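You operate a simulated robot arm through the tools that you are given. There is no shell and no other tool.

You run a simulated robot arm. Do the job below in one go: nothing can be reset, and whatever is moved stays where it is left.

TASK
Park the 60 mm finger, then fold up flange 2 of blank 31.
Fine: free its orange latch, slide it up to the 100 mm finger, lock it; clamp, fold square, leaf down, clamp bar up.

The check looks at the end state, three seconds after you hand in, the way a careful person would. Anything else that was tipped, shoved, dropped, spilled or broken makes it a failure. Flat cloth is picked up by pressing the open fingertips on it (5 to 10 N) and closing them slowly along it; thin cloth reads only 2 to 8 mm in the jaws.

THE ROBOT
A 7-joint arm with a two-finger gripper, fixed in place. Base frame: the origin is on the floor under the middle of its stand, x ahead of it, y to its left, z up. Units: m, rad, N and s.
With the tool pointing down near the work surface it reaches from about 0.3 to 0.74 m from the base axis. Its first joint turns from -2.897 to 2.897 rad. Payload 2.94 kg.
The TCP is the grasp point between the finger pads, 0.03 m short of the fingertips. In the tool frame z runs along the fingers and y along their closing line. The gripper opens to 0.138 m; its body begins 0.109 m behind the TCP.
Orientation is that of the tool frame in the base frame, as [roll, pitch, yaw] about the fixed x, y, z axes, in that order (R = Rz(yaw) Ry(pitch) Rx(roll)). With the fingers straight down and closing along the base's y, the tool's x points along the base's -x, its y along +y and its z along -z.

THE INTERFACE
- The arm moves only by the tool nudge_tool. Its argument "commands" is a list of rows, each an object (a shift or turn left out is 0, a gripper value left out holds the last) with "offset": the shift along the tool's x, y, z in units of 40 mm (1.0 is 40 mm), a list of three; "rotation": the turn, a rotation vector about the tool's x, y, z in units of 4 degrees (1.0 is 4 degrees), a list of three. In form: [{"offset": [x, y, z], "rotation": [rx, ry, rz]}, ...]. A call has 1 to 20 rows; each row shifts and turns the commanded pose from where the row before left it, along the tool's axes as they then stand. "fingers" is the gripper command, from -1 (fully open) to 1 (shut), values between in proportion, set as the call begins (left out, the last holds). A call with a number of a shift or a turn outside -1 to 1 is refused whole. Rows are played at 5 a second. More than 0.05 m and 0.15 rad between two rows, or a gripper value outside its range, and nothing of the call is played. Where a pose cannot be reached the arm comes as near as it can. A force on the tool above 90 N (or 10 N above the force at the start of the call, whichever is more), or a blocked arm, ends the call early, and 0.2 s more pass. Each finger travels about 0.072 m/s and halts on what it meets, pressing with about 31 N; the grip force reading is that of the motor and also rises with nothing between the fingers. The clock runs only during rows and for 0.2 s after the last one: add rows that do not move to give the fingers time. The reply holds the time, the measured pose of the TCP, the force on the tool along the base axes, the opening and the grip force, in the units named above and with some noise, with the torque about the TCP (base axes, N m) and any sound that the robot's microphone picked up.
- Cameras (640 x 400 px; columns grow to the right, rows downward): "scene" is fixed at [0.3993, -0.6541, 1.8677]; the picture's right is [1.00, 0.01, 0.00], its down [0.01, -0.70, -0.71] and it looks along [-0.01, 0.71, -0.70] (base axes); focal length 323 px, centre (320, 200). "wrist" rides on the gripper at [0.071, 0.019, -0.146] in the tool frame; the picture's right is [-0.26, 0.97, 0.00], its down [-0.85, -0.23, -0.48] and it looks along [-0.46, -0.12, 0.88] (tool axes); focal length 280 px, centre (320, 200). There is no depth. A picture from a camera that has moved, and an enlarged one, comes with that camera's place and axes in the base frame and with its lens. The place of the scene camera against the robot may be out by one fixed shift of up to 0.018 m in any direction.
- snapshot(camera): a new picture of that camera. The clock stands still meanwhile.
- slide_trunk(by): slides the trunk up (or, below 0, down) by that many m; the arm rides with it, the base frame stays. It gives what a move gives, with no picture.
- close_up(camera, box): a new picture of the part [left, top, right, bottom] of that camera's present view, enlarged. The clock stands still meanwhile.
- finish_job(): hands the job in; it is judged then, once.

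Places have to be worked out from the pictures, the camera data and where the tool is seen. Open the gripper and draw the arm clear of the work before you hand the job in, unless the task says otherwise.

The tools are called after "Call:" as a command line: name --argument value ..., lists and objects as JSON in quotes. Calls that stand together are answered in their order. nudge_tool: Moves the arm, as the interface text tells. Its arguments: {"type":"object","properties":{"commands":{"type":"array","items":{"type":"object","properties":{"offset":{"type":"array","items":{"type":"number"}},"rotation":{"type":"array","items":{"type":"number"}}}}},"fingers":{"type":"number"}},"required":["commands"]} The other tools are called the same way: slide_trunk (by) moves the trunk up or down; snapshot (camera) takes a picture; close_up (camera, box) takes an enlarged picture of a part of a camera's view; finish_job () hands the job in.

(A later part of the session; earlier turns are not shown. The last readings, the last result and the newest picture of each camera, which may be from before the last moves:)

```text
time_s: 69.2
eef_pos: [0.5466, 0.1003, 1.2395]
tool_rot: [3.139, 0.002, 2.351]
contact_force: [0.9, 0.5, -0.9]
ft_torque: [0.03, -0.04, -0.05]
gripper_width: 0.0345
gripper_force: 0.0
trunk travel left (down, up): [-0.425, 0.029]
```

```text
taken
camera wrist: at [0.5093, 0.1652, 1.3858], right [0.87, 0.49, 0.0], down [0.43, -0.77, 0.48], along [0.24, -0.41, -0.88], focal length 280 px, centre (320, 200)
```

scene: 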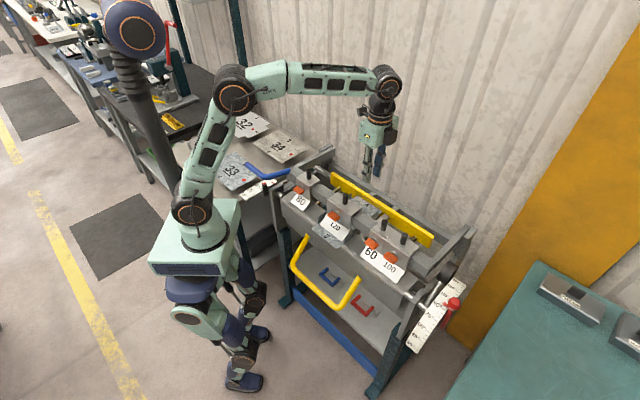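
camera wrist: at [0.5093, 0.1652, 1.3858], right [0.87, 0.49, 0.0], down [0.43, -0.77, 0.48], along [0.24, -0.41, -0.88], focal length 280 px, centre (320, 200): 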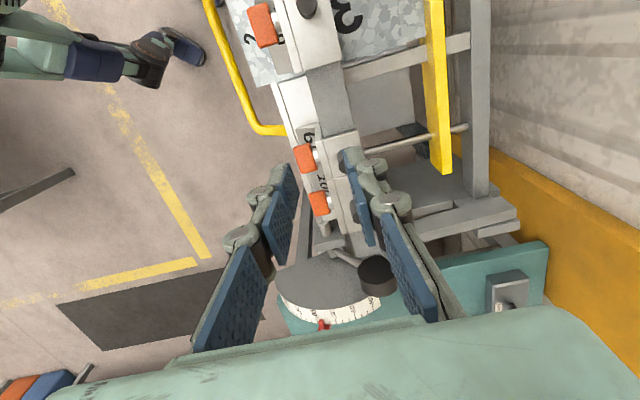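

The handle bar refines to d = 0.287, z = 0.704, with its right corner at a = 0.37. I keep a = 0.316, bring the hand forward and down in front of the brake, then lower the trunk 0.1 m for better arm posture.

Call:
nudge_tool --commands '[{"offset": [0, -0.9, 0.5]}, {"offset": [0, -0.95, 0.7]}, {"offset": [0, -0.95, 0.8]}, {"offset": [0, -0.95, 0.8]}, {"offset": [0, -0.925, 0.8]}, {}]'

Call:
slide_trunk --by -0.1

Call:
snapshot --camera "scene"

Call:
snapshot --camera "wrist"

```text
time_s: 70.6
eef_pos: [0.4164, -0.0322, 1.0953]
tool_rot: [3.138, 0.003, 2.352]
contact_force: [-0.3, 0.0, 0.1]
ft_torque: [-0.03, -0.01, 0.0]
gripper_width: 0.0344
gripper_force: 0.1
trunk travel left (down, up): [-0.425, 0.029]
```

```text
time_s: 71.9
eef_pos: [0.4155, -0.0325, 0.9964]
tool_rot: [3.139, 0.003, 2.351]
contact_force: [1.0, -0.1, 0.0]
ft_torque: [0.01, 0.02, 0.0]
gripper_width: 0.0343
gripper_force: 0.0
trunk travel left (down, up): [-0.325, 0.129]
```

```text
taken
```

scene: 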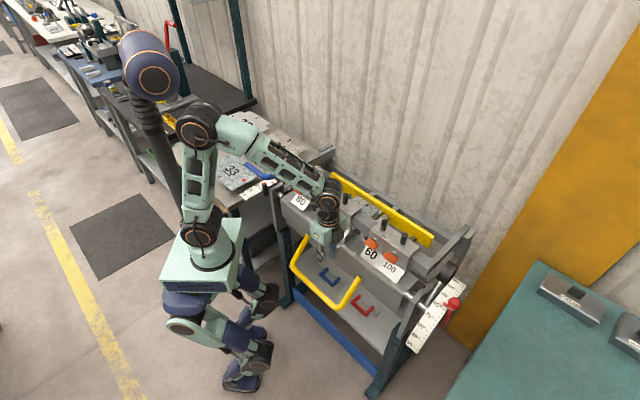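

```text
taken
camera wrist: at [0.3791, 0.0331, 1.1419], right [0.87, 0.49, 0.0], down [0.43, -0.77, 0.48], along [0.24, -0.41, -0.88], focal length 280 px, centre (320, 200)
```

wrist: 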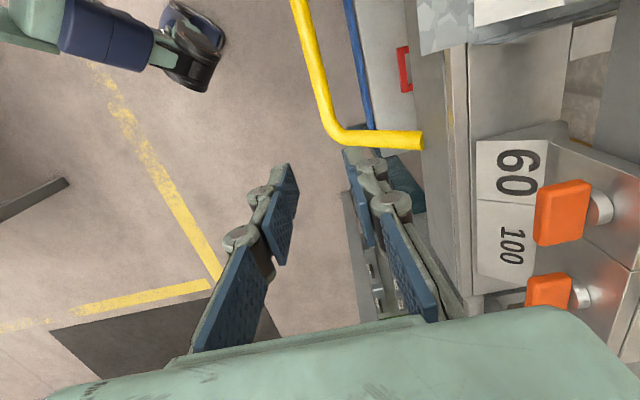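

The handle bar lies almost straight below the hand. I zoom in to align exactly.

Call:
close_up --camera "wrist" --box '[270, 0, 470, 180]'

```text
2.22 times, centred on (370, 90) of wrist
camera zoom: at [0.3791, 0.0331, 1.1419], right [0.87, 0.49, 0.0], down [0.43, -0.77, 0.48], along [0.24, -0.41, -0.88], focal length 623 px, centre (209, 444)
```

zoom: 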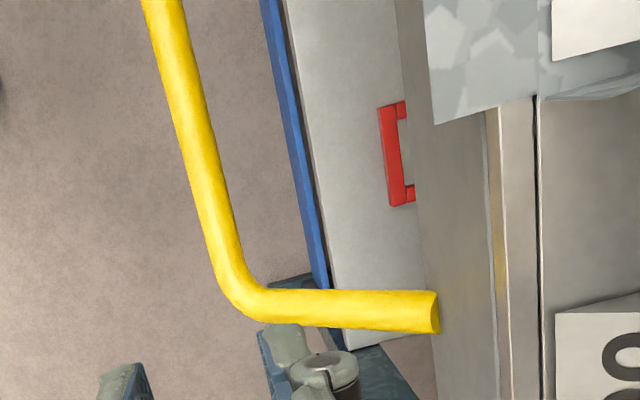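

The bar's centre line is at d ≈ 0.285 and the hinge line at d ≈ 0.401, z ≈ 0.90. I open to 60 mm and descend 0.25 m over the bar.

Call:
nudge_tool --commands '[{"offset": [0, 0.046, 0.6]}, {"offset": [0, 0.046, 0.8]}, {"offset": [0, 0.046, 0.85]}, {"offset": [0, 0.046, 0.85]}, {"offset": [0, 0.046, 0.85]}, {"offset": [0, 0.046, 0.85]}, {"offset": [0, 0.046, 0.8]}, {"offset": [0, 0.046, 0.65]}, {}]' --fingers 0.13

Call:
snapshot --camera "wrist"

Call:
snapshot --camera "scene"

```text
time_s: 73.9
eef_pos: [0.4276, -0.0221, 0.7457]
tool_rot: [3.138, 0.002, 2.351]
contact_force: [0.4, -0.8, -0.4]
ft_torque: [-0.01, -0.01, 0.01]
gripper_width: 0.0601
gripper_force: 0.1
trunk travel left (down, up): [-0.325, 0.129]
```

```text
taken
camera wrist: at [0.3901, 0.0428, 0.892], right [0.87, 0.49, 0.0], down [0.43, -0.77, 0.48], along [0.24, -0.41, -0.88], focal length 280 px, centre (320, 200)
```

wrist: 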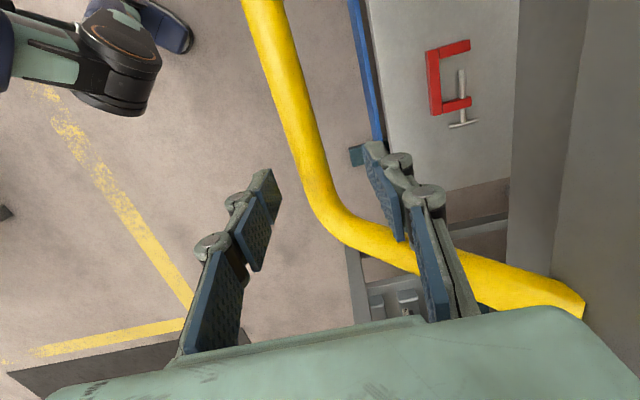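

```text
taken
```

scene: 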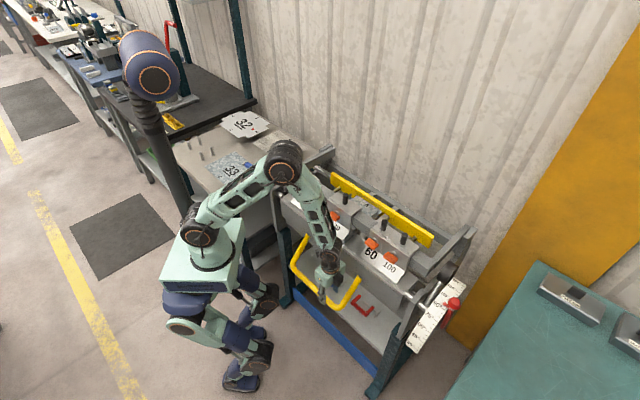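

The hand is about 40 mm above the bar. I zoom to check the centring before the final descent.

Call:
close_up --camera "wrist" --box '[220, 80, 420, 260]'

```text
2.22 times, centred on (320, 170) of wrist
camera zoom: at [0.3901, 0.0428, 0.892], right [0.87, 0.49, 0.0], down [0.43, -0.77, 0.48], along [0.24, -0.41, -0.88], focal length 623 px, centre (320, 267)
```

zoom: 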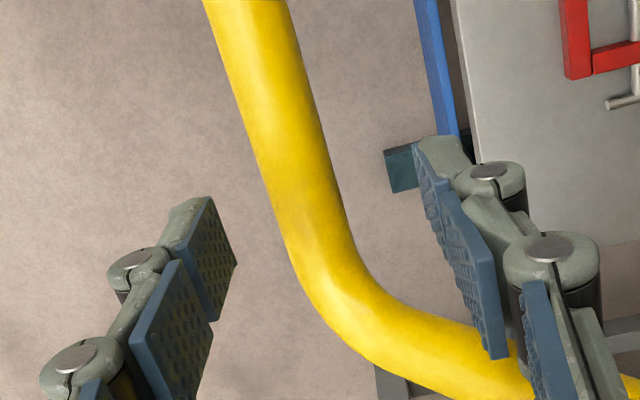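

The bar centre is at d ≈ 0.284, about 3 mm in front of the tool axis. I shift 14 mm left along the bar, 3 mm forward, and descend 37 mm, then close.

Call:
nudge_tool --commands '[{"offset": [0.35, -0.07, 0.1]}, {"offset": [0, 0, 0.4]}, {"offset": [0, 0, 0.4]}, {}]'

Call:
nudge_tool --commands '[{}, {}, {}, {}, {}]' --fingers 1.0

Call:
snapshot --camera "wrist"

```text
time_s: 74.9
eef_pos: [0.4162, -0.0137, 0.7098]
tool_rot: [3.137, 0.003, 2.351]
contact_force: [-0.5, 0.0, -0.5]
ft_torque: [-0.01, 0.02, 0.0]
gripper_width: 0.06
gripper_force: 0.0
trunk travel left (down, up): [-0.325, 0.129]
```

```text
time_s: 76.1
eef_pos: [0.4129, -0.0153, 0.7097]
tool_rot: [-3.141, 0.001, 2.349]
contact_force: [-16.7, -20.6, -8.0]
ft_torque: [-0.72, -0.06, 0.4]
gripper_width: 0.0229
gripper_force: 44.7
trunk travel left (down, up): [-0.325, 0.129]
```

```text
taken
camera wrist: at [0.3768, 0.0487, 0.8554], right [0.87, 0.49, 0.0], down [0.43, -0.77, 0.48], along [0.23, -0.41, -0.88], focal length 280 px, centre (320, 200)
```

wrist: 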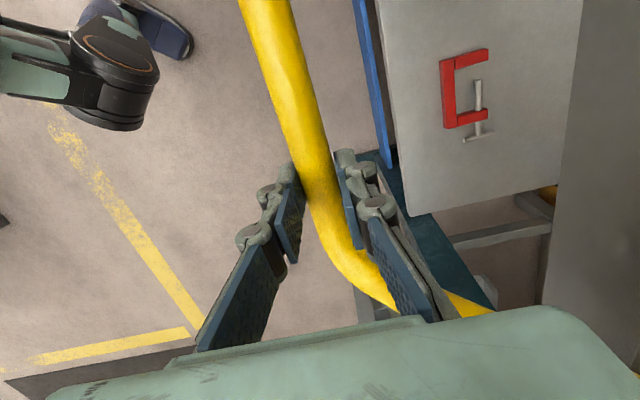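

The handle is gripped; the jaws are pulled about 3.5 mm forward, so I fold that into the motion. I start lifting along the arc around the hinge, first 10°.

Call:
nudge_tool --commands '[{"offset": [0, -0.2, -0.1]}, {"offset": [0, -0.18, -0.11]}, {"offset": [0, -0.17, -0.12]}, {"offset": [0, -0.165, -0.13]}, {"offset": [0, -0.16, -0.14]}, {}]'

Call:
snapshot --camera "scene"

```text
time_s: 77.5
eef_pos: [0.3916, -0.0382, 0.7336]
tool_rot: [3.138, 0.001, 2.351]
contact_force: [-6.2, -10.7, -16.1]
ft_torque: [0.2, 0.6, 0.29]
gripper_width: 0.0232
gripper_force: 45.0
trunk travel left (down, up): [-0.325, 0.129]
```

```text
taken
```

scene: 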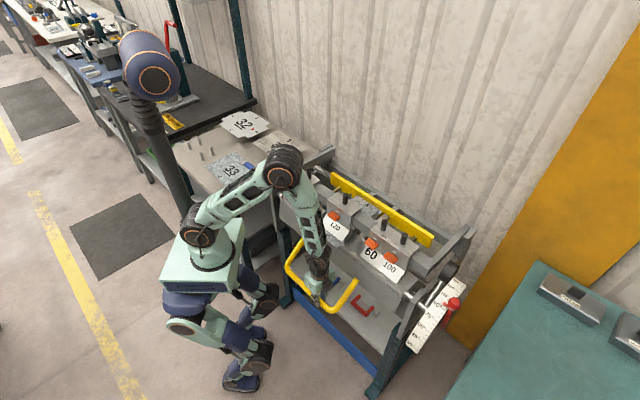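

The leaf follows. The reading shows about 20 N outward pull, so I widen the path by 2.5 mm and lift the next 10°.

Call:
nudge_tool --commands '[{"offset": [0, -0.158, -0.12], "rotation": [0.25, 0, 0]}, {"offset": [0, -0.15, -0.13], "rotation": [0.25, 0, 0]}, {"offset": [0, -0.144, -0.136], "rotation": [0.25, 0, 0]}, {"offset": [0, -0.138, -0.143], "rotation": [0.25, 0, 0]}, {"offset": [0, -0.13, -0.151], "rotation": [0.25, 0, 0]}, {}]'

Call:
close_up --camera "scene" --box '[270, 170, 480, 330]'

```text
time_s: 78.9
eef_pos: [0.3712, -0.0576, 0.763]
tool_rot: [-3.057, 0.005, 2.351]
contact_force: [1.0, -1.5, -2.7]
ft_torque: [0.07, 0.17, 0.34]
gripper_width: 0.0231
gripper_force: 45.3
trunk travel left (down, up): [-0.325, 0.129]
```

```text
2.50 times, centred on (375, 250) of scene
camera zoom: at [0.3993, -0.6541, 1.8677], right [1.0, 0.01, 0.0], down [0.01, -0.7, -0.71], along [-0.01, 0.71, -0.7], focal length 807 px, centre (182, 75)
```

zoom: 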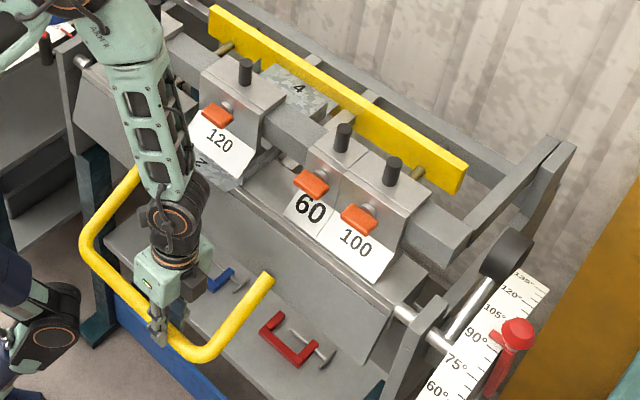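

Forces are small and the leaf is up about 20°. I go on another 12°.

Call:
nudge_tool --commands '[{"offset": [0, -0.18, -0.165], "rotation": [0.26, 0, 0]}, {"offset": [0, -0.17, -0.178], "rotation": [0.26, 0, 0]}, {"offset": [0, -0.157, -0.19], "rotation": [0.26, 0, 0]}, {"offset": [0, -0.145, -0.203], "rotation": [0.26, 0, 0]}, {"offset": [0, -0.135, -0.213], "rotation": [0.26, 0, 0]}, {}]'

Call:
snapshot --camera "scene"

```text
time_s: 80.3
eef_pos: [0.3523, -0.078, 0.8036]
tool_rot: [-2.967, 0.004, 2.352]
contact_force: [10.0, -3.8, 1.4]
ft_torque: [-0.22, -0.15, 0.37]
gripper_width: 0.023
gripper_force: 44.7
trunk travel left (down, up): [-0.325, 0.129]
```

```text
taken
```

scene: 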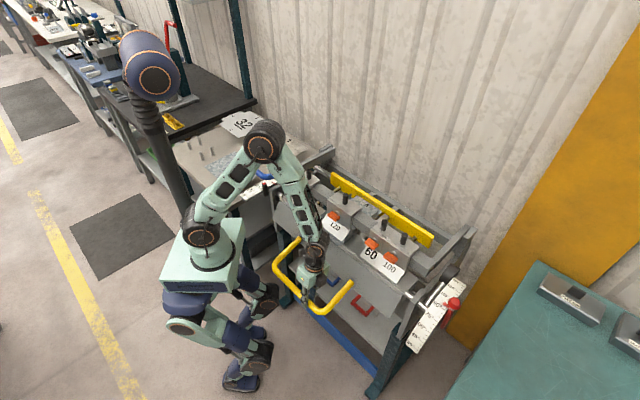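

32° so far and the forces are light. The next 14° follow.

Call:
nudge_tool --commands '[{"offset": [0, -0.17, -0.215], "rotation": [0.2, 0, 0]}, {"offset": [0, -0.155, -0.227], "rotation": [0.2, 0, 0]}, {"offset": [0, -0.142, -0.237], "rotation": [0.2, 0, 0]}, {"offset": [0, -0.13, -0.247], "rotation": [0.2, 0, 0]}, {"offset": [0, -0.115, -0.258], "rotation": [0.2, 0, 0]}, {}]'

Call:
snapshot --camera "scene"

```text
time_s: 81.7
eef_pos: [0.3369, -0.0918, 0.8563]
tool_rot: [-2.895, 0.0, 2.349]
contact_force: [-1.7, -23.2, -6.2]
ft_torque: [-0.47, 0.15, 0.47]
gripper_width: 0.0228
gripper_force: 45.0
trunk travel left (down, up): [-0.325, 0.129]
```

```text
taken
```

scene: 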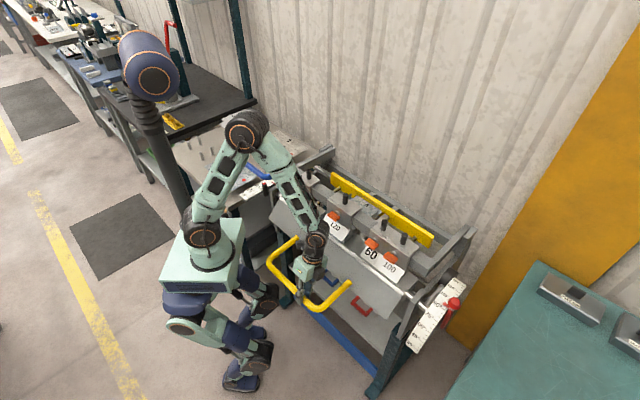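

The leaf is up about 42°. The bar pushes the tool outward by 18 N and sideways by 15 N, so I widen the arc slightly and relieve sideways, and go on another 12°.

Call:
nudge_tool --commands '[{"offset": [-0.01, -0.155, -0.225], "rotation": [0.2, 0, 0]}, {"offset": [-0.01, -0.145, -0.233], "rotation": [0.2, 0, 0]}, {"offset": [-0.01, -0.135, -0.24], "rotation": [0.2, 0, 0]}, {"offset": [-0.01, -0.123, -0.246], "rotation": [0.2, 0, 0]}, {"offset": [-0.01, -0.112, -0.252], "rotation": [0.2, 0, 0]}, {}]'

Call:
snapshot --camera "scene"

Call:
close_up --camera "scene" --box '[270, 170, 480, 330]'

```text
time_s: 83.1
eef_pos: [0.3332, -0.0959, 0.9089]
tool_rot: [-2.828, -0.001, 2.349]
contact_force: [7.7, 17.6, 1.1]
ft_torque: [1.26, 0.72, -0.09]
gripper_width: 0.023
gripper_force: 44.6
trunk travel left (down, up): [-0.325, 0.129]
```

```text
taken
```

scene: 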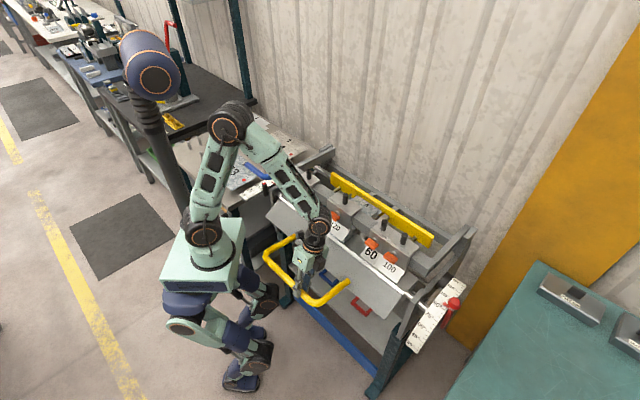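

```text
2.50 times, centred on (375, 250) of scene
camera zoom: at [0.3993, -0.6541, 1.8677], right [1.0, 0.01, 0.0], down [0.01, -0.7, -0.71], along [-0.01, 0.71, -0.7], focal length 807 px, centre (182, 75)
```

zoom: 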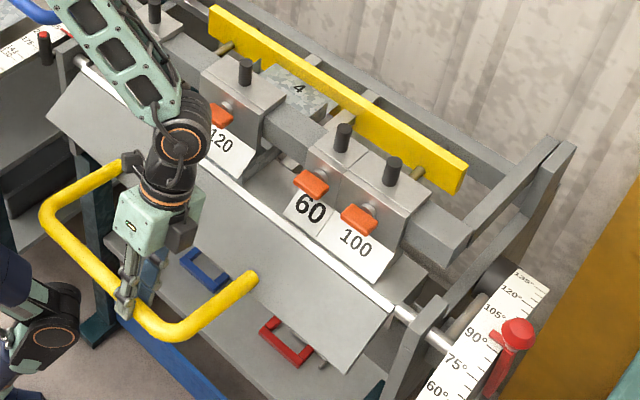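

The leaf has turned about 58°. A refit of the path gives the hinge at d ≈ 0.405, z ≈ 0.909 and radius 0.238. I continue another 12° with that.

Call:
nudge_tool --commands '[{"offset": [0.01, -0.08, -0.245], "rotation": [0.1, 0, 0]}, {"offset": [0.01, -0.065, -0.248], "rotation": [0.1, 0, 0]}, {"offset": [0, -0.05, -0.249], "rotation": [0.1, 0, 0]}, {"offset": [0, -0.035, -0.25], "rotation": [0.1, 0, 0]}, {"offset": [0, -0.018, -0.25], "rotation": [0.1, 0, 0]}, {}]'

Call:
close_up --camera "scene" --box '[270, 170, 480, 330]'

```text
time_s: 84.5
eef_pos: [0.3348, -0.0931, 0.9585]
tool_rot: [-2.789, 0.002, 2.348]
contact_force: [1.3, 15.9, -4.1]
ft_torque: [0.74, 0.68, 0.06]
gripper_width: 0.0231
gripper_force: 44.4
trunk travel left (down, up): [-0.325, 0.129]
```

```text
2.50 times, centred on (375, 250) of scene
camera zoom: at [0.3993, -0.6541, 1.8677], right [1.0, 0.01, 0.0], down [0.01, -0.7, -0.71], along [-0.01, 0.71, -0.7], focal length 807 px, centre (182, 75)
```

zoom: 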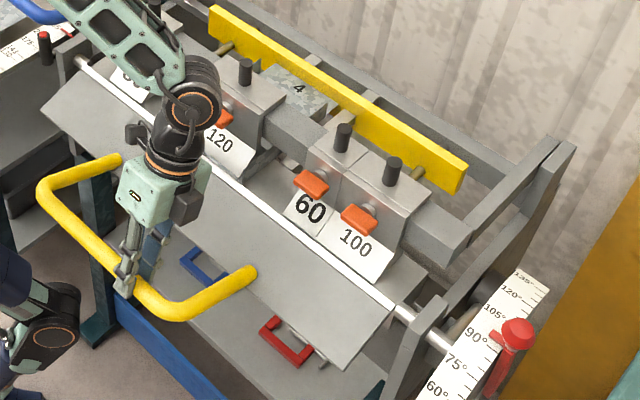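

About 70° now. I go another 12°, watching for the stop.

Call:
nudge_tool --commands '[{"offset": [0.015, -0.035, -0.256]}, {"offset": [0.015, -0.02, -0.256]}, {"offset": [0, -0.005, -0.256]}, {"offset": [0, 0.01, -0.256]}, {"offset": [0, 0.03, -0.256]}, {}]'

Call:
close_up --camera "scene" --box '[270, 170, 480, 330]'

```text
time_s: 85.9
eef_pos: [0.3448, -0.0824, 1.0074]
tool_rot: [-2.791, 0.003, 2.35]
contact_force: [-2.3, -18.2, 4.4]
ft_torque: [-0.54, 0.24, 0.48]
gripper_width: 0.0232
gripper_force: 44.5
trunk travel left (down, up): [-0.325, 0.129]
```

```text
2.50 times, centred on (375, 250) of scene
camera zoom: at [0.3993, -0.6541, 1.8677], right [1.0, 0.01, 0.0], down [0.01, -0.7, -0.71], along [-0.01, 0.71, -0.7], focal length 807 px, centre (182, 75)
```

zoom: 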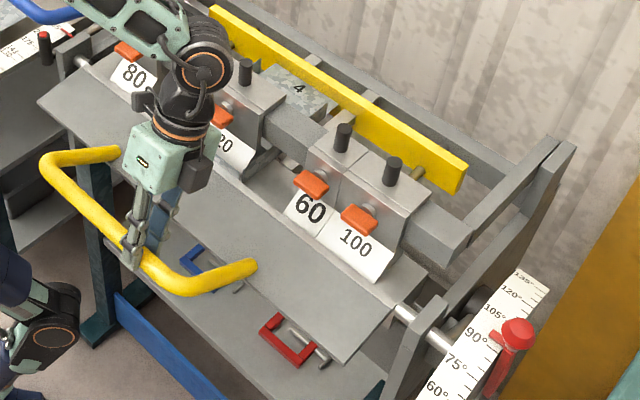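

About 82° now. I continue with 8° more, slowly.

Call:
nudge_tool --commands '[{"offset": [-0.015, -0.005, -0.2]}, {"offset": [-0.01, 0.01, -0.2]}, {"offset": [0, 0.02, -0.2]}, {"offset": [0, 0.03, -0.2]}, {}]'

Call:
close_up --camera "scene" --box '[270, 170, 480, 330]'

Call:
close_up --camera "scene" --box '[390, 240, 480, 360]'

```text
time_s: 87.1
eef_pos: [0.3546, -0.0743, 1.0358]
tool_rot: [-2.793, 0.002, 2.352]
contact_force: [-7.6, -10.6, 5.2]
ft_torque: [0.04, 0.72, 0.21]
gripper_width: 0.0235
gripper_force: 44.9
trunk travel left (down, up): [-0.325, 0.129]
```

```text
2.50 times, centred on (375, 250) of scene
camera zoom: at [0.3993, -0.6541, 1.8677], right [1.0, 0.01, 0.0], down [0.01, -0.7, -0.71], along [-0.01, 0.71, -0.7], focal length 807 px, centre (182, 75)
```

zoom: 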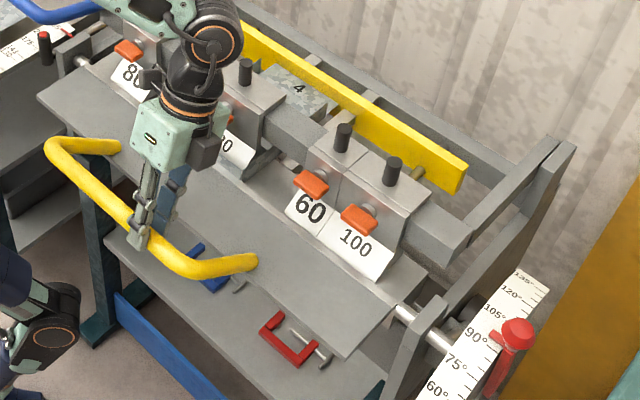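

```text
3.33 times, centred on (435, 300) of scene
camera zoom: at [0.3993, -0.6541, 1.8677], right [1.0, 0.01, 0.0], down [0.01, -0.7, -0.71], along [-0.01, 0.71, -0.7], focal length 1076 px, centre (-63, -133)
```

zoom: 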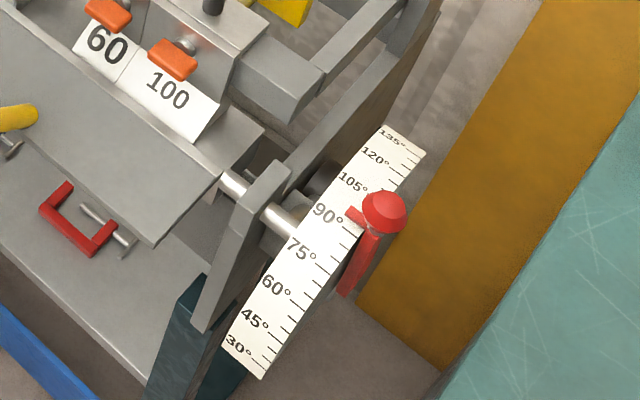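

About 89°, still no sign of the stop. I proceed in small steps of about 1.5°.

Call:
nudge_tool --commands '[{"offset": [0, 0.01, -0.16]}, {"offset": [0, 0.015, -0.16]}, {}]'

Call:
close_up --camera "scene" --box '[270, 170, 480, 330]'

```text
time_s: 87.9
eef_pos: [0.3594, -0.0684, 1.0479]
tool_rot: [-2.795, -0.001, 2.35]
contact_force: [-4.5, -3.0, 1.3]
ft_torque: [0.49, 0.76, -0.01]
gripper_width: 0.0233
gripper_force: 45.2
trunk travel left (down, up): [-0.325, 0.129]
```

```text
2.50 times, centred on (375, 250) of scene
camera zoom: at [0.3993, -0.6541, 1.8677], right [1.0, 0.01, 0.0], down [0.01, -0.7, -0.71], along [-0.01, 0.71, -0.7], focal length 807 px, centre (182, 75)
```

zoom: 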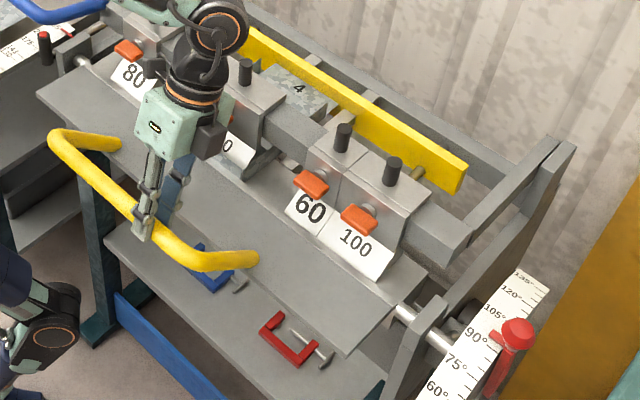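

About 92.5°, still free. I continue by 1.5° at a time.

Call:
nudge_tool --commands '[{"offset": [0, 0.02, -0.075]}, {"offset": [0, 0.02, -0.075]}, {}]'

```text
time_s: 88.7
eef_pos: [0.3616, -0.0664, 1.0532]
tool_rot: [-2.793, 0.002, 2.351]
contact_force: [-6.4, -3.8, 2.3]
ft_torque: [0.25, 0.7, 0.12]
gripper_width: 0.0232
gripper_force: 44.9
trunk travel left (down, up): [-0.325, 0.129]
```

Call:
nudge_tool --commands '[{"offset": [0, 0.02, -0.075]}, {"offset": [0, 0.02, -0.075]}, {}]'

Call:
close_up --camera "scene" --box '[270, 170, 480, 330]'

```text
time_s: 89.5
eef_pos: [0.3637, -0.0641, 1.058]
tool_rot: [-2.79, 0.003, 2.352]
contact_force: [-10.3, -7.0, -14.0]
ft_torque: [-0.74, -0.56, 0.64]
gripper_width: 0.0232
gripper_force: 45.0
trunk travel left (down, up): [-0.325, 0.129]
```

```text
2.50 times, centred on (375, 250) of scene
camera zoom: at [0.3993, -0.6541, 1.8677], right [1.0, 0.01, 0.0], down [0.01, -0.7, -0.71], along [-0.01, 0.71, -0.7], focal length 807 px, centre (182, 75)
```

zoom: 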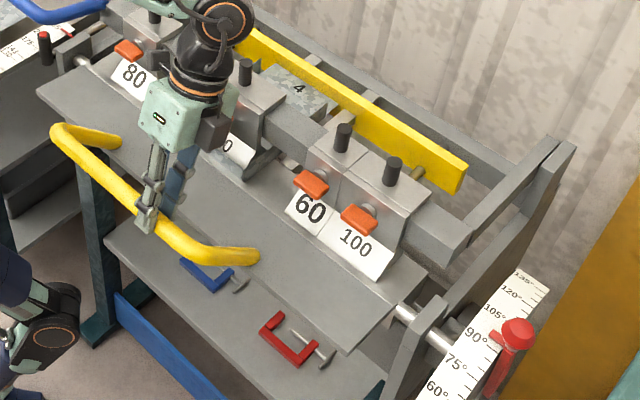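

The tangential force jumped to about 18 N at roughly 95°: the leaf has met the stop. I press a touch more to confirm it.

Call:
nudge_tool --commands '[{"offset": [0, 0.015, -0.05]}, {"offset": [0, 0.015, -0.05]}, {}]'

```text
time_s: 90.3
eef_pos: [0.3644, -0.064, 1.061]
tool_rot: [-2.79, -0.002, 2.348]
contact_force: [-14.9, -13.1, -27.2]
ft_torque: [0.08, 0.39, 0.48]
gripper_width: 0.0235
gripper_force: 45.0
trunk travel left (down, up): [-0.325, 0.129]
```

The force climbs on (33 N) with hardly any motion, so the fold is at the stop. Now I lower the leaf again, back along the same arc, 12° first.

Call:
nudge_tool --commands '[{"offset": [0, -0.06, 0.225]}, {"offset": [0, -0.05, 0.228]}, {"offset": [0, -0.04, 0.232]}, {"offset": [0, -0.03, 0.235]}, {"offset": [0, -0.015, 0.235]}, {"offset": [0, -0.005, 0.235]}, {}]'

Call:
close_up --camera "scene" --box '[270, 170, 480, 330]'

```text
time_s: 91.9
eef_pos: [0.3458, -0.0831, 1.0101]
tool_rot: [-2.79, 0.002, 2.35]
contact_force: [-9.9, -13.5, 8.4]
ft_torque: [-0.44, 0.08, 0.4]
gripper_width: 0.0232
gripper_force: 44.6
trunk travel left (down, up): [-0.325, 0.129]
```

```text
2.50 times, centred on (375, 250) of scene
camera zoom: at [0.3993, -0.6541, 1.8677], right [1.0, 0.01, 0.0], down [0.01, -0.7, -0.71], along [-0.01, 0.71, -0.7], focal length 807 px, centre (182, 75)
```

zoom: 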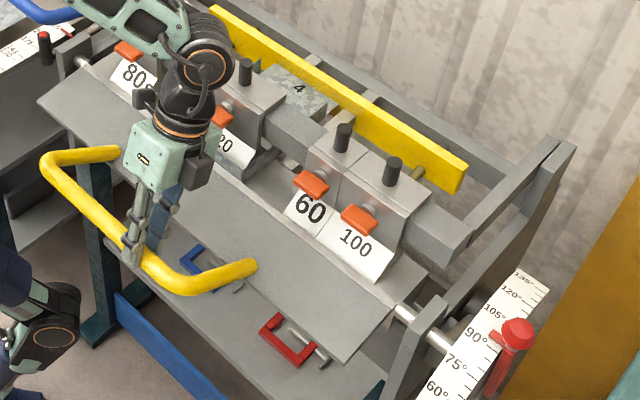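

The leaf comes down with the handle. Next 12°.

Call:
nudge_tool --commands '[{"offset": [0, -0.03, 0.262]}, {"offset": [0, -0.015, 0.264]}, {"offset": [0, 0.005, 0.264]}, {"offset": [0, 0.02, 0.264]}, {"offset": [0, 0.03, 0.264]}, {}]'

```text
time_s: 93.3
eef_pos: [0.3352, -0.0929, 0.9612]
tool_rot: [-2.793, 0.003, 2.353]
contact_force: [-0.1, -1.6, 0.7]
ft_torque: [0.02, -0.16, 0.32]
gripper_width: 0.023
gripper_force: 45.2
trunk travel left (down, up): [-0.325, 0.129]
```

Forces are nearly zero. I continue lowering, tilting the hand back toward upright as I go.

Call:
nudge_tool --commands '[{"offset": [0, 0.035, 0.252], "rotation": [-0.1, 0, 0]}, {"offset": [0, 0.047, 0.254], "rotation": [-0.1, 0, 0]}, {"offset": [0, 0.06, 0.255], "rotation": [-0.1, 0, 0]}, {"offset": [0, 0.075, 0.255], "rotation": [-0.1, 0, 0]}, {"offset": [0, 0.09, 0.254], "rotation": [-0.1, 0, 0]}, {}]'

```text
time_s: 94.7
eef_pos: [0.3313, -0.0969, 0.9094]
tool_rot: [-2.828, 0.002, 2.354]
contact_force: [4.8, 11.2, 2.7]
ft_torque: [0.39, -0.07, 0.23]
gripper_width: 0.0229
gripper_force: 45.2
trunk travel left (down, up): [-0.325, 0.129]
```

Call:
nudge_tool --commands '[{"offset": [0, 0.08, 0.228], "rotation": [-0.2, 0, 0]}, {"offset": [0, 0.095, 0.227], "rotation": [-0.2, 0, 0]}, {"offset": [0, 0.108, 0.226], "rotation": [-0.2, 0, 0]}, {"offset": [0, 0.12, 0.225], "rotation": [-0.2, 0, 0]}, {"offset": [0, 0.135, 0.224], "rotation": [-0.2, 0, 0]}, {}]'

Call:
snapshot --camera "scene"

```text
time_s: 96.1
eef_pos: [0.3356, -0.0933, 0.8595]
tool_rot: [-2.895, 0.002, 2.348]
contact_force: [-2.2, -3.2, 0.4]
ft_torque: [-0.52, -0.32, 0.49]
gripper_width: 0.0233
gripper_force: 44.6
trunk travel left (down, up): [-0.325, 0.129]
```

```text
taken
```

scene: 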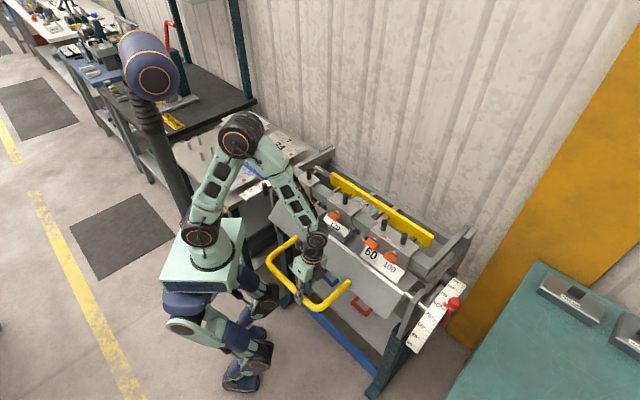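

Call:
nudge_tool --commands '[{"offset": [0, 0.12, 0.238], "rotation": [-0.2, 0, 0]}, {"offset": [0, 0.135, 0.235], "rotation": [-0.2, 0, 0]}, {"offset": [0, 0.148, 0.231], "rotation": [-0.2, 0, 0]}, {"offset": [0, 0.16, 0.227], "rotation": [-0.2, 0, 0]}, {"offset": [0, 0.173, 0.221], "rotation": [-0.2, 0, 0]}, {}]'

```text
time_s: 97.5
eef_pos: [0.3476, -0.0811, 0.8091]
tool_rot: [-2.965, -0.002, 2.349]
contact_force: [-21.4, -25.0, -16.1]
ft_torque: [-0.61, -0.01, 0.42]
gripper_width: 0.023
gripper_force: 45.0
trunk travel left (down, up): [-0.325, 0.129]
```

Call:
nudge_tool --commands '[{"offset": [0, 0.125, 0.228], "rotation": [-0.25, 0, 0]}, {"offset": [0, 0.137, 0.22], "rotation": [-0.25, 0, 0]}, {"offset": [0, 0.15, 0.21], "rotation": [-0.25, 0, 0]}, {"offset": [0, 0.16, 0.203], "rotation": [-0.25, 0, 0]}, {"offset": [0, 0.168, 0.194], "rotation": [-0.25, 0, 0]}, {}]'

```text
time_s: 98.9
eef_pos: [0.3677, -0.0607, 0.7644]
tool_rot: [-3.058, 0.004, 2.353]
contact_force: [-5.8, 4.1, 0.4]
ft_torque: [0.48, 0.33, 0.2]
gripper_width: 0.0228
gripper_force: 45.0
trunk travel left (down, up): [-0.325, 0.129]
```

Call:
nudge_tool --commands '[{"offset": [0, 0.14, 0.168], "rotation": [-0.25, 0, 0]}, {"offset": [0, 0.148, 0.162], "rotation": [-0.25, 0, 0]}, {"offset": [0, 0.156, 0.154], "rotation": [-0.25, 0, 0]}, {"offset": [0, 0.163, 0.147], "rotation": [-0.25, 0, 0]}, {"offset": [0, 0.17, 0.139], "rotation": [-0.25, 0, 0]}, {}]'

```text
time_s: 100.3
eef_pos: [0.3874, -0.0398, 0.7318]
tool_rot: [3.141, 0.005, 2.353]
contact_force: [0.2, 20.9, 20.4]
ft_torque: [0.48, 0.08, 0.29]
gripper_width: 0.0227
gripper_force: 44.9
trunk travel left (down, up): [-0.325, 0.129]
```

Nearly down. The last 10° back to the leaf's rest position.

Call:
nudge_tool --commands '[{"offset": [0, 0.175, 0.12]}, {"offset": [0, 0.18, 0.11]}, {"offset": [0, 0.183, 0.1]}, {"offset": [0, 0.187, 0.09]}, {"offset": [0, 0.19, 0.083]}, {}]'

Call:
close_up --camera "scene" --box '[270, 170, 480, 330]'

Call:
snapshot --camera "wrist"

```text
time_s: 101.7
eef_pos: [0.4118, -0.0189, 0.7099]
tool_rot: [-3.135, -0.003, 2.349]
contact_force: [-14.6, -13.6, -28.8]
ft_torque: [-0.18, 0.13, 0.32]
gripper_width: 0.0231
gripper_force: 45.1
trunk travel left (down, up): [-0.325, 0.129]
```

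```text
2.50 times, centred on (375, 250) of scene
camera zoom: at [0.3993, -0.6541, 1.8677], right [1.0, 0.01, 0.0], down [0.01, -0.7, -0.71], along [-0.01, 0.71, -0.7], focal length 807 px, centre (182, 75)
```

zoom: 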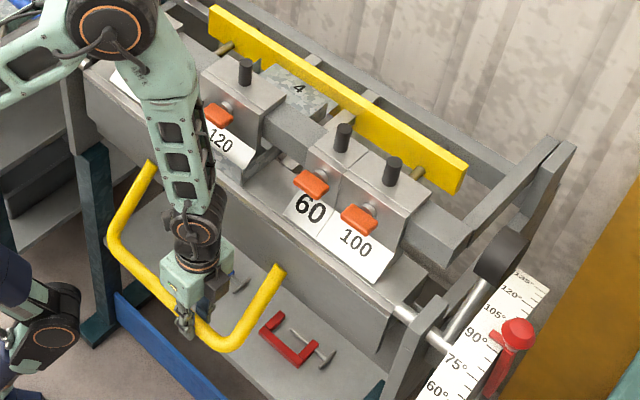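

```text
taken
camera wrist: at [0.3757, 0.047, 0.8548], right [0.87, 0.49, -0.01], down [0.43, -0.77, 0.48], along [0.23, -0.42, -0.88], focal length 280 px, centre (320, 200)
```

wrist: 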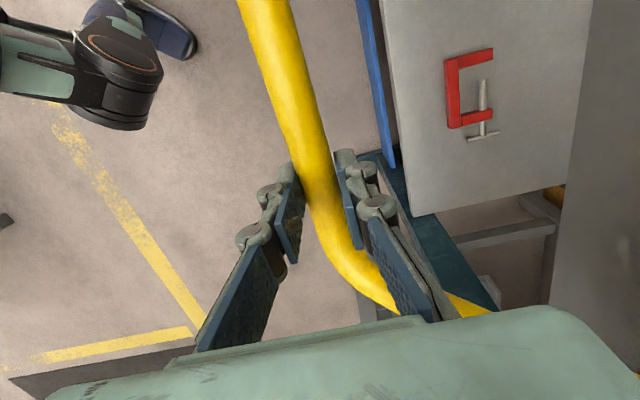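

The leaf is almost at rest; the bar pulls outward about 35 N. I relieve that and push the last few millimetres down until it sits.

Call:
nudge_tool --commands '[{"offset": [0, 0, 0.12]}, {"offset": [0, 0.06, 0.03]}, {"offset": [0, 0.06, 0.03]}, {}]'

```text
time_s: 102.7
eef_pos: [0.4151, -0.016, 0.7064]
tool_rot: [-3.139, 0.002, 2.347]
contact_force: [-25.5, -25.1, 27.7]
ft_torque: [-0.4, 0.54, 0.44]
gripper_width: 0.0229
gripper_force: 44.9
trunk travel left (down, up): [-0.325, 0.129]
```

A firm 45 N against further lowering: the leaf rests on its lower stop. I relieve the force, open the fingers and lift the hand straight up.

Call:
nudge_tool --commands '[{"offset": [0, -0.08, -0.06]}, {"offset": [0, -0.02, -0.02]}, {}]'

Call:
nudge_tool --commands '[{}, {}, {}, {"offset": [0, 0, -0.3]}, {"offset": [0, 0, -0.5]}, {"offset": [0, 0, -0.7]}, {"offset": [0, 0, -0.8]}, {"offset": [0, 0, -0.8]}, {}]' --fingers 0.13

Call:
snapshot --camera "scene"

Call:
snapshot --camera "wrist"

```text
time_s: 103.5
eef_pos: [0.4134, -0.0167, 0.7064]
tool_rot: [-3.139, 0.0, 2.351]
contact_force: [-19.1, -14.0, -12.5]
ft_torque: [-1.03, -0.72, 0.29]
gripper_width: 0.0229
gripper_force: 45.0
trunk travel left (down, up): [-0.325, 0.129]
```

```text
time_s: 105.5
eef_pos: [0.4142, -0.0153, 0.833]
tool_rot: [-3.141, 0.002, 2.352]
contact_force: [0.2, -0.2, -0.1]
ft_torque: [-0.01, 0.02, 0.02]
gripper_width: 0.0599
gripper_force: 0.1
trunk travel left (down, up): [-0.325, 0.129]
```

```text
taken
```

scene: 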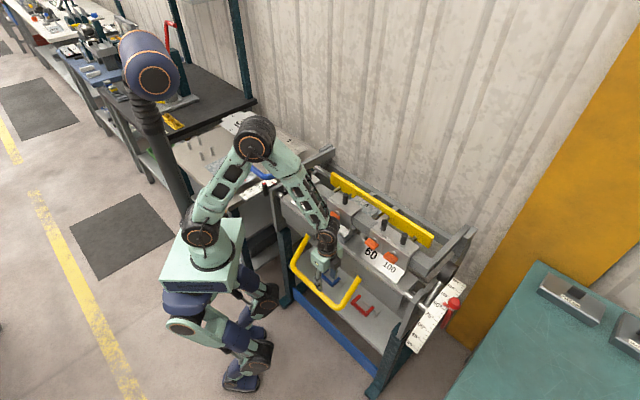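

```text
taken
camera wrist: at [0.3778, 0.0498, 0.9784], right [0.87, 0.49, 0.0], down [0.43, -0.76, 0.48], along [0.23, -0.42, -0.88], focal length 280 px, centre (320, 200)
```

wrist: 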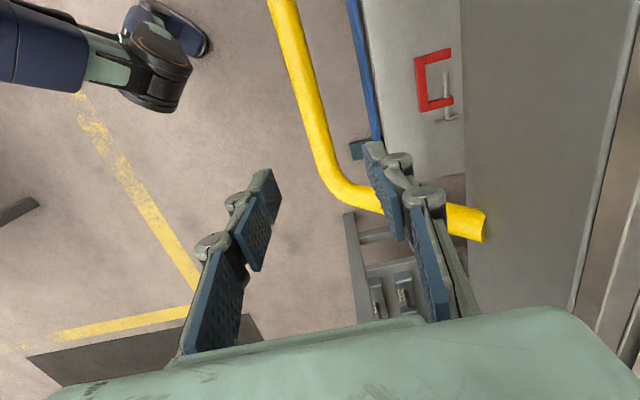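

The handle is back at its original place and the hand is clear. I raise the hand and move to the left of the blank to check the folded flange.

Call:
nudge_tool --commands '[{"offset": [0, 0, -0.9]}, {"offset": [0, 0, -0.9]}, {"offset": [0, 0, -0.9]}, {"offset": [0, 0, -0.9]}, {"offset": [0, 0, -0.9]}, {"offset": [0, 0, -0.9]}, {}]'

Call:
close_up --camera "scene" --box '[300, 190, 400, 270]'

```text
time_s: 107.1
eef_pos: [0.4124, -0.0172, 1.0487]
tool_rot: [3.141, 0.002, 2.352]
contact_force: [-0.8, 0.7, 0.5]
ft_torque: [0.0, -0.01, 0.0]
gripper_width: 0.06
gripper_force: 0.1
trunk travel left (down, up): [-0.325, 0.129]
```

```text
5.00 times, centred on (350, 230) of scene
camera zoom: at [0.3993, -0.6541, 1.8677], right [1.0, 0.01, 0.0], down [0.01, -0.7, -0.71], along [-0.01, 0.71, -0.7], focal length 1614 px, centre (170, 50)
```

zoom: 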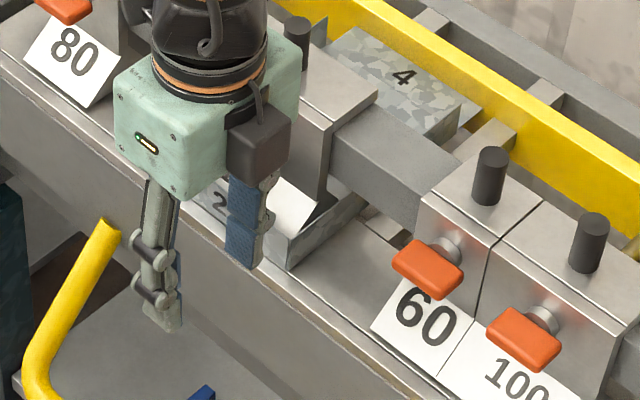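

I raise the trunk back by 0.1 m (needed for the lever anyway) and move the hand left, out of the camera's line to the flange.

Call:
slide_trunk --by 0.1

Call:
nudge_tool --commands '[{"offset": [0.5, 0.5, -0.3]}, {"offset": [0.8, 0.5, -0.3]}, {"offset": [0.9, 0.5, -0.3]}, {"offset": [0.9, 0.5, -0.3]}, {"offset": [0.9, 0, 0]}, {"offset": [0.9, 0, 0]}, {"offset": [0.9, 0, 0]}, {"offset": [0.9, 0, 0]}, {"offset": [0.9, 0, 0]}, {}]'

Call:
snapshot --camera "wrist"

Call:
close_up --camera "scene" --box '[300, 190, 400, 270]'

```text
time_s: 108.5
eef_pos: [0.4129, -0.0166, 1.1487]
tool_rot: [-3.141, 0.001, 2.352]
contact_force: [-0.7, -0.8, 0.3]
ft_torque: [0.02, -0.02, -0.03]
gripper_width: 0.06
gripper_force: 0.0
trunk travel left (down, up): [-0.425, 0.029]
```

```text
time_s: 110.7
eef_pos: [0.2556, 0.2552, 1.1949]
tool_rot: [-3.138, 0.004, 2.347]
contact_force: [0.4, -0.8, 0.3]
ft_torque: [-0.06, 0.02, -0.03]
gripper_width: 0.0601
gripper_force: 0.0
trunk travel left (down, up): [-0.425, 0.029]
```

```text
taken
camera wrist: at [0.2199, 0.3206, 1.3413], right [0.87, 0.49, 0.0], down [0.43, -0.77, 0.48], along [0.23, -0.42, -0.88], focal length 280 px, centre (320, 200)
```

wrist: 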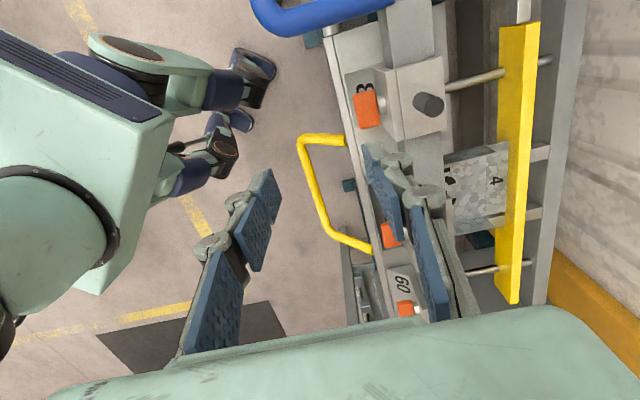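

```text
5.00 times, centred on (350, 230) of scene
camera zoom: at [0.3993, -0.6541, 1.8677], right [1.0, 0.01, 0.0], down [0.01, -0.7, -0.71], along [-0.01, 0.71, -0.7], focal length 1614 px, centre (170, 50)
```

zoom: 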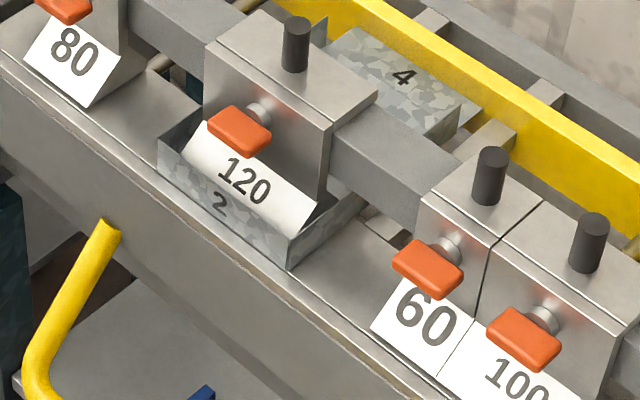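

Flange 2 now stands up. I zoom in to judge whether it is square with the neighbouring flanges 1 and 3.

Call:
close_up --camera "scene" --box '[325, 215, 385, 260]'

Call:
close_up --camera "wrist" --box '[330, 60, 530, 300]'

```text
8.89 times, centred on (355, 238) of scene
camera zoom: at [0.3993, -0.6541, 1.8677], right [1.0, 0.01, 0.0], down [0.01, -0.7, -0.71], along [-0.01, 0.71, -0.7], focal length 2870 px, centre (9, -133)
```

zoom: 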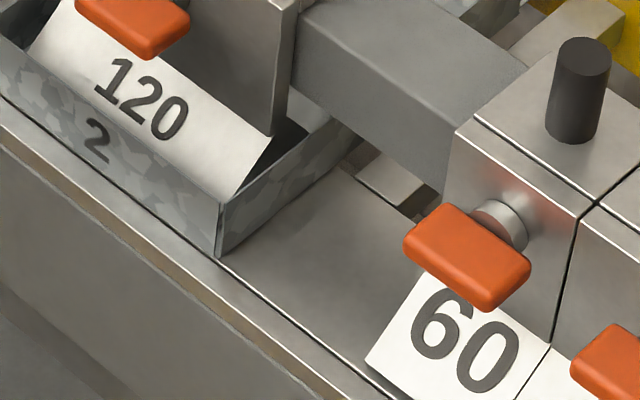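

```text
1.67 times, centred on (430, 180) of wrist
camera zoom: at [0.2199, 0.3206, 1.3413], right [0.87, 0.49, 0.0], down [0.43, -0.77, 0.48], along [0.23, -0.42, -0.88], focal length 467 px, centre (137, 233)
```

zoom: 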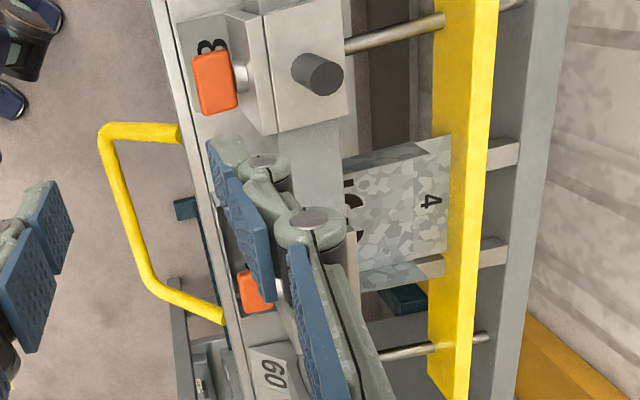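

Flange 2 meets flange 1 flush at the corner along its whole height, so it is square. Now the clamp bar must go up: I move back over the lever's grip, further toward its end (a ≈ -0.195) to stay clear of the gauge handle.

Call:
nudge_tool --commands '[{"offset": [0.79, 0.29, 0]}, {"offset": [0.79, 0.29, 0]}, {"offset": [0.79, 0.29, 0]}, {"offset": [0.79, 0.29, 0]}, {"offset": [0.79, 0.29, 0]}, {"offset": [0.79, 0.29, 0]}, {}]' --fingers 0.35

Call:
snapshot --camera "wrist"

```text
time_s: 112.3
eef_pos: [0.1729, 0.4382, 1.1953]
tool_rot: [3.141, 0.001, 2.35]
contact_force: [0.5, -0.5, 0.2]
ft_torque: [-0.02, 0.03, -0.03]
gripper_width: 0.0446
gripper_force: 0.1
trunk travel left (down, up): [-0.425, 0.029]
```

```text
taken
camera wrist: at [0.1357, 0.5048, 1.341], right [0.87, 0.49, 0.0], down [0.43, -0.76, 0.48], along [0.24, -0.42, -0.88], focal length 280 px, centre (320, 200)
```

wrist: 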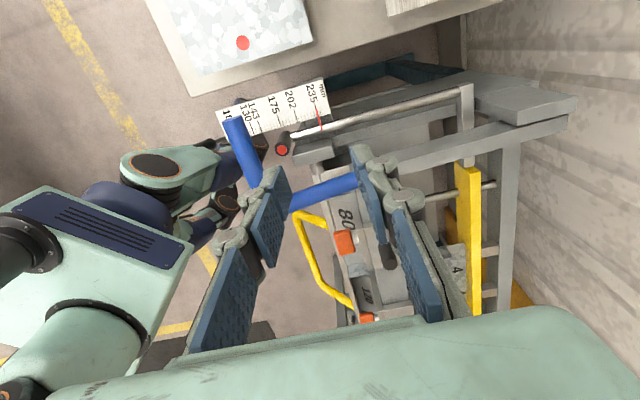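

The tube is at d ≈ 0.331, z ≈ 1.005 with its end at a ≈ -0.21, and the gauge handle at a ≈ -0.15. I tilt the hand back 18° and go to 9 cm above the tube.

Call:
nudge_tool --commands '[{"offset": [0.135, -0.28, 0.5], "rotation": [0.9, 0, 0]}, {"offset": [0, -0.28, 0.55], "rotation": [0.9, 0, 0]}, {"offset": [0, -0.28, 0.6], "rotation": [0.9, 0, 0]}, {"offset": [0, -0.28, 0.6], "rotation": [0.9, 0, 0]}, {"offset": [0, -0.28, 0.6], "rotation": [0.9, 0, 0]}, {}]'

Call:
snapshot --camera "wrist"

```text
time_s: 113.7
eef_pos: [0.1181, 0.3934, 1.0906]
tool_rot: [-2.825, 0.001, 2.35]
contact_force: [0.4, -0.6, 0.0]
ft_torque: [0.02, 0.02, -0.02]
gripper_width: 0.0446
gripper_force: 0.0
trunk travel left (down, up): [-0.425, 0.029]
```

```text
taken
camera wrist: at [0.1137, 0.4895, 1.2226], right [0.84, 0.46, -0.3], down [0.55, -0.65, 0.53], along [0.05, -0.6, -0.8], focal length 280 px, centre (320, 200)
```

wrist: 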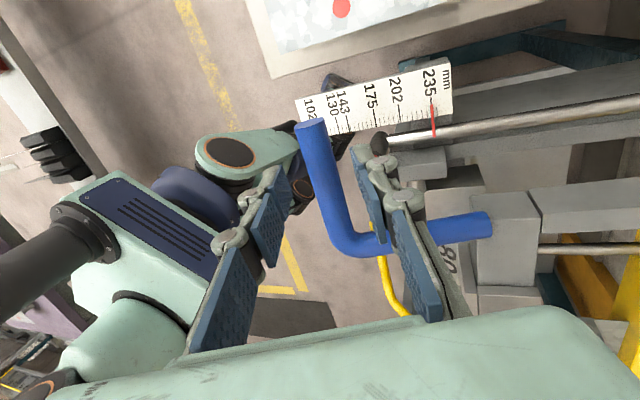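

Aligned to within 3 mm, and the hand's rear finger passes beside and above the gauge handle. I descend 80 mm along the tool axis.

Call:
nudge_tool --commands '[{"offset": [0, -0.05, 0.5]}, {"offset": [0, 0, 0.5]}, {"offset": [0, 0, 0.5]}, {"offset": [0, 0, 0.45]}, {}]'

Call:
snapshot --camera "wrist"

Call:
close_up --camera "scene" --box '[240, 130, 320, 200]'

```text
time_s: 114.9
eef_pos: [0.1004, 0.3752, 1.0161]
tool_rot: [-2.827, 0.001, 2.35]
contact_force: [0.9, 0.6, 0.6]
ft_torque: [0.03, -0.01, 0.01]
gripper_width: 0.0447
gripper_force: 0.1
trunk travel left (down, up): [-0.425, 0.029]
```

```text
taken
camera wrist: at [0.0954, 0.4717, 1.1489], right [0.84, 0.46, -0.3], down [0.55, -0.65, 0.53], along [0.05, -0.6, -0.8], focal length 280 px, centre (320, 200)
```

wrist: 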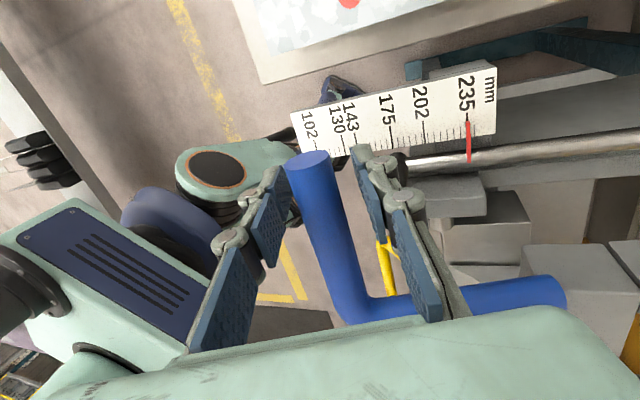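

```text
5.71 times, centred on (280, 165) of scene
camera zoom: at [0.3993, -0.6541, 1.8677], right [1.0, 0.01, 0.0], down [0.01, -0.7, -0.71], along [-0.01, 0.71, -0.7], focal length 1845 px, centre (549, 400)
```

zoom: 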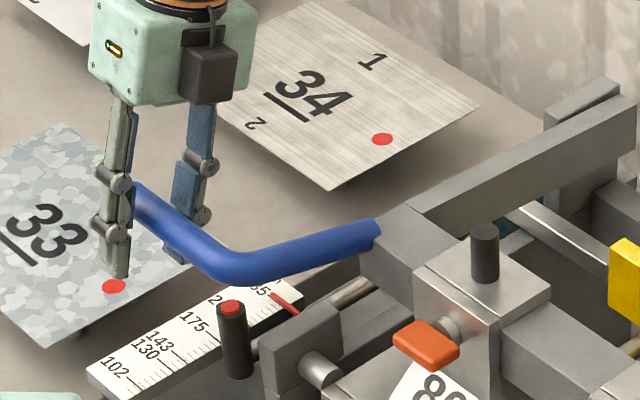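

The tube is between the pads near its end. I close on it.

Call:
nudge_tool --commands '[{"offset": [0, -0.05, 0.08]}, {}]'

Call:
nudge_tool --commands '[{}, {}, {}, {}]' --fingers 1.0

Call:
snapshot --camera "wrist"

```text
time_s: 115.5
eef_pos: [0.0993, 0.3744, 1.0123]
tool_rot: [-2.827, 0.003, 2.351]
contact_force: [-0.3, 0.6, -0.3]
ft_torque: [0.01, 0.01, 0.01]
gripper_width: 0.0449
gripper_force: 0.1
trunk travel left (down, up): [-0.425, 0.029]
```

```text
time_s: 116.5
eef_pos: [0.0997, 0.3743, 1.0137]
tool_rot: [-2.828, 0.0, 2.35]
contact_force: [5.5, 4.5, -0.7]
ft_torque: [0.17, 0.0, 0.31]
gripper_width: 0.0217
gripper_force: 41.5
trunk travel left (down, up): [-0.425, 0.029]
```

```text
taken
camera wrist: at [0.0942, 0.4706, 1.1462], right [0.84, 0.46, -0.3], down [0.55, -0.65, 0.53], along [0.05, -0.6, -0.8], focal length 280 px, centre (320, 200)
```

wrist: 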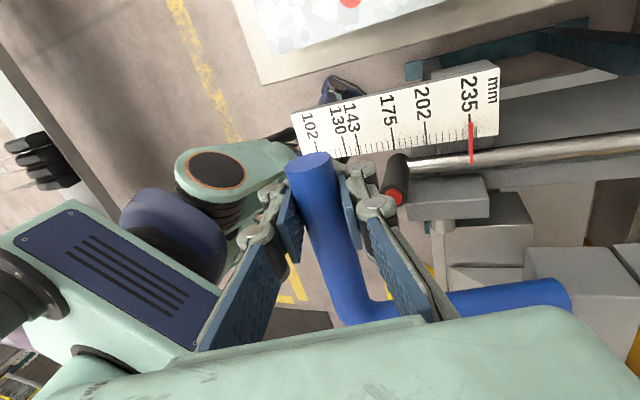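

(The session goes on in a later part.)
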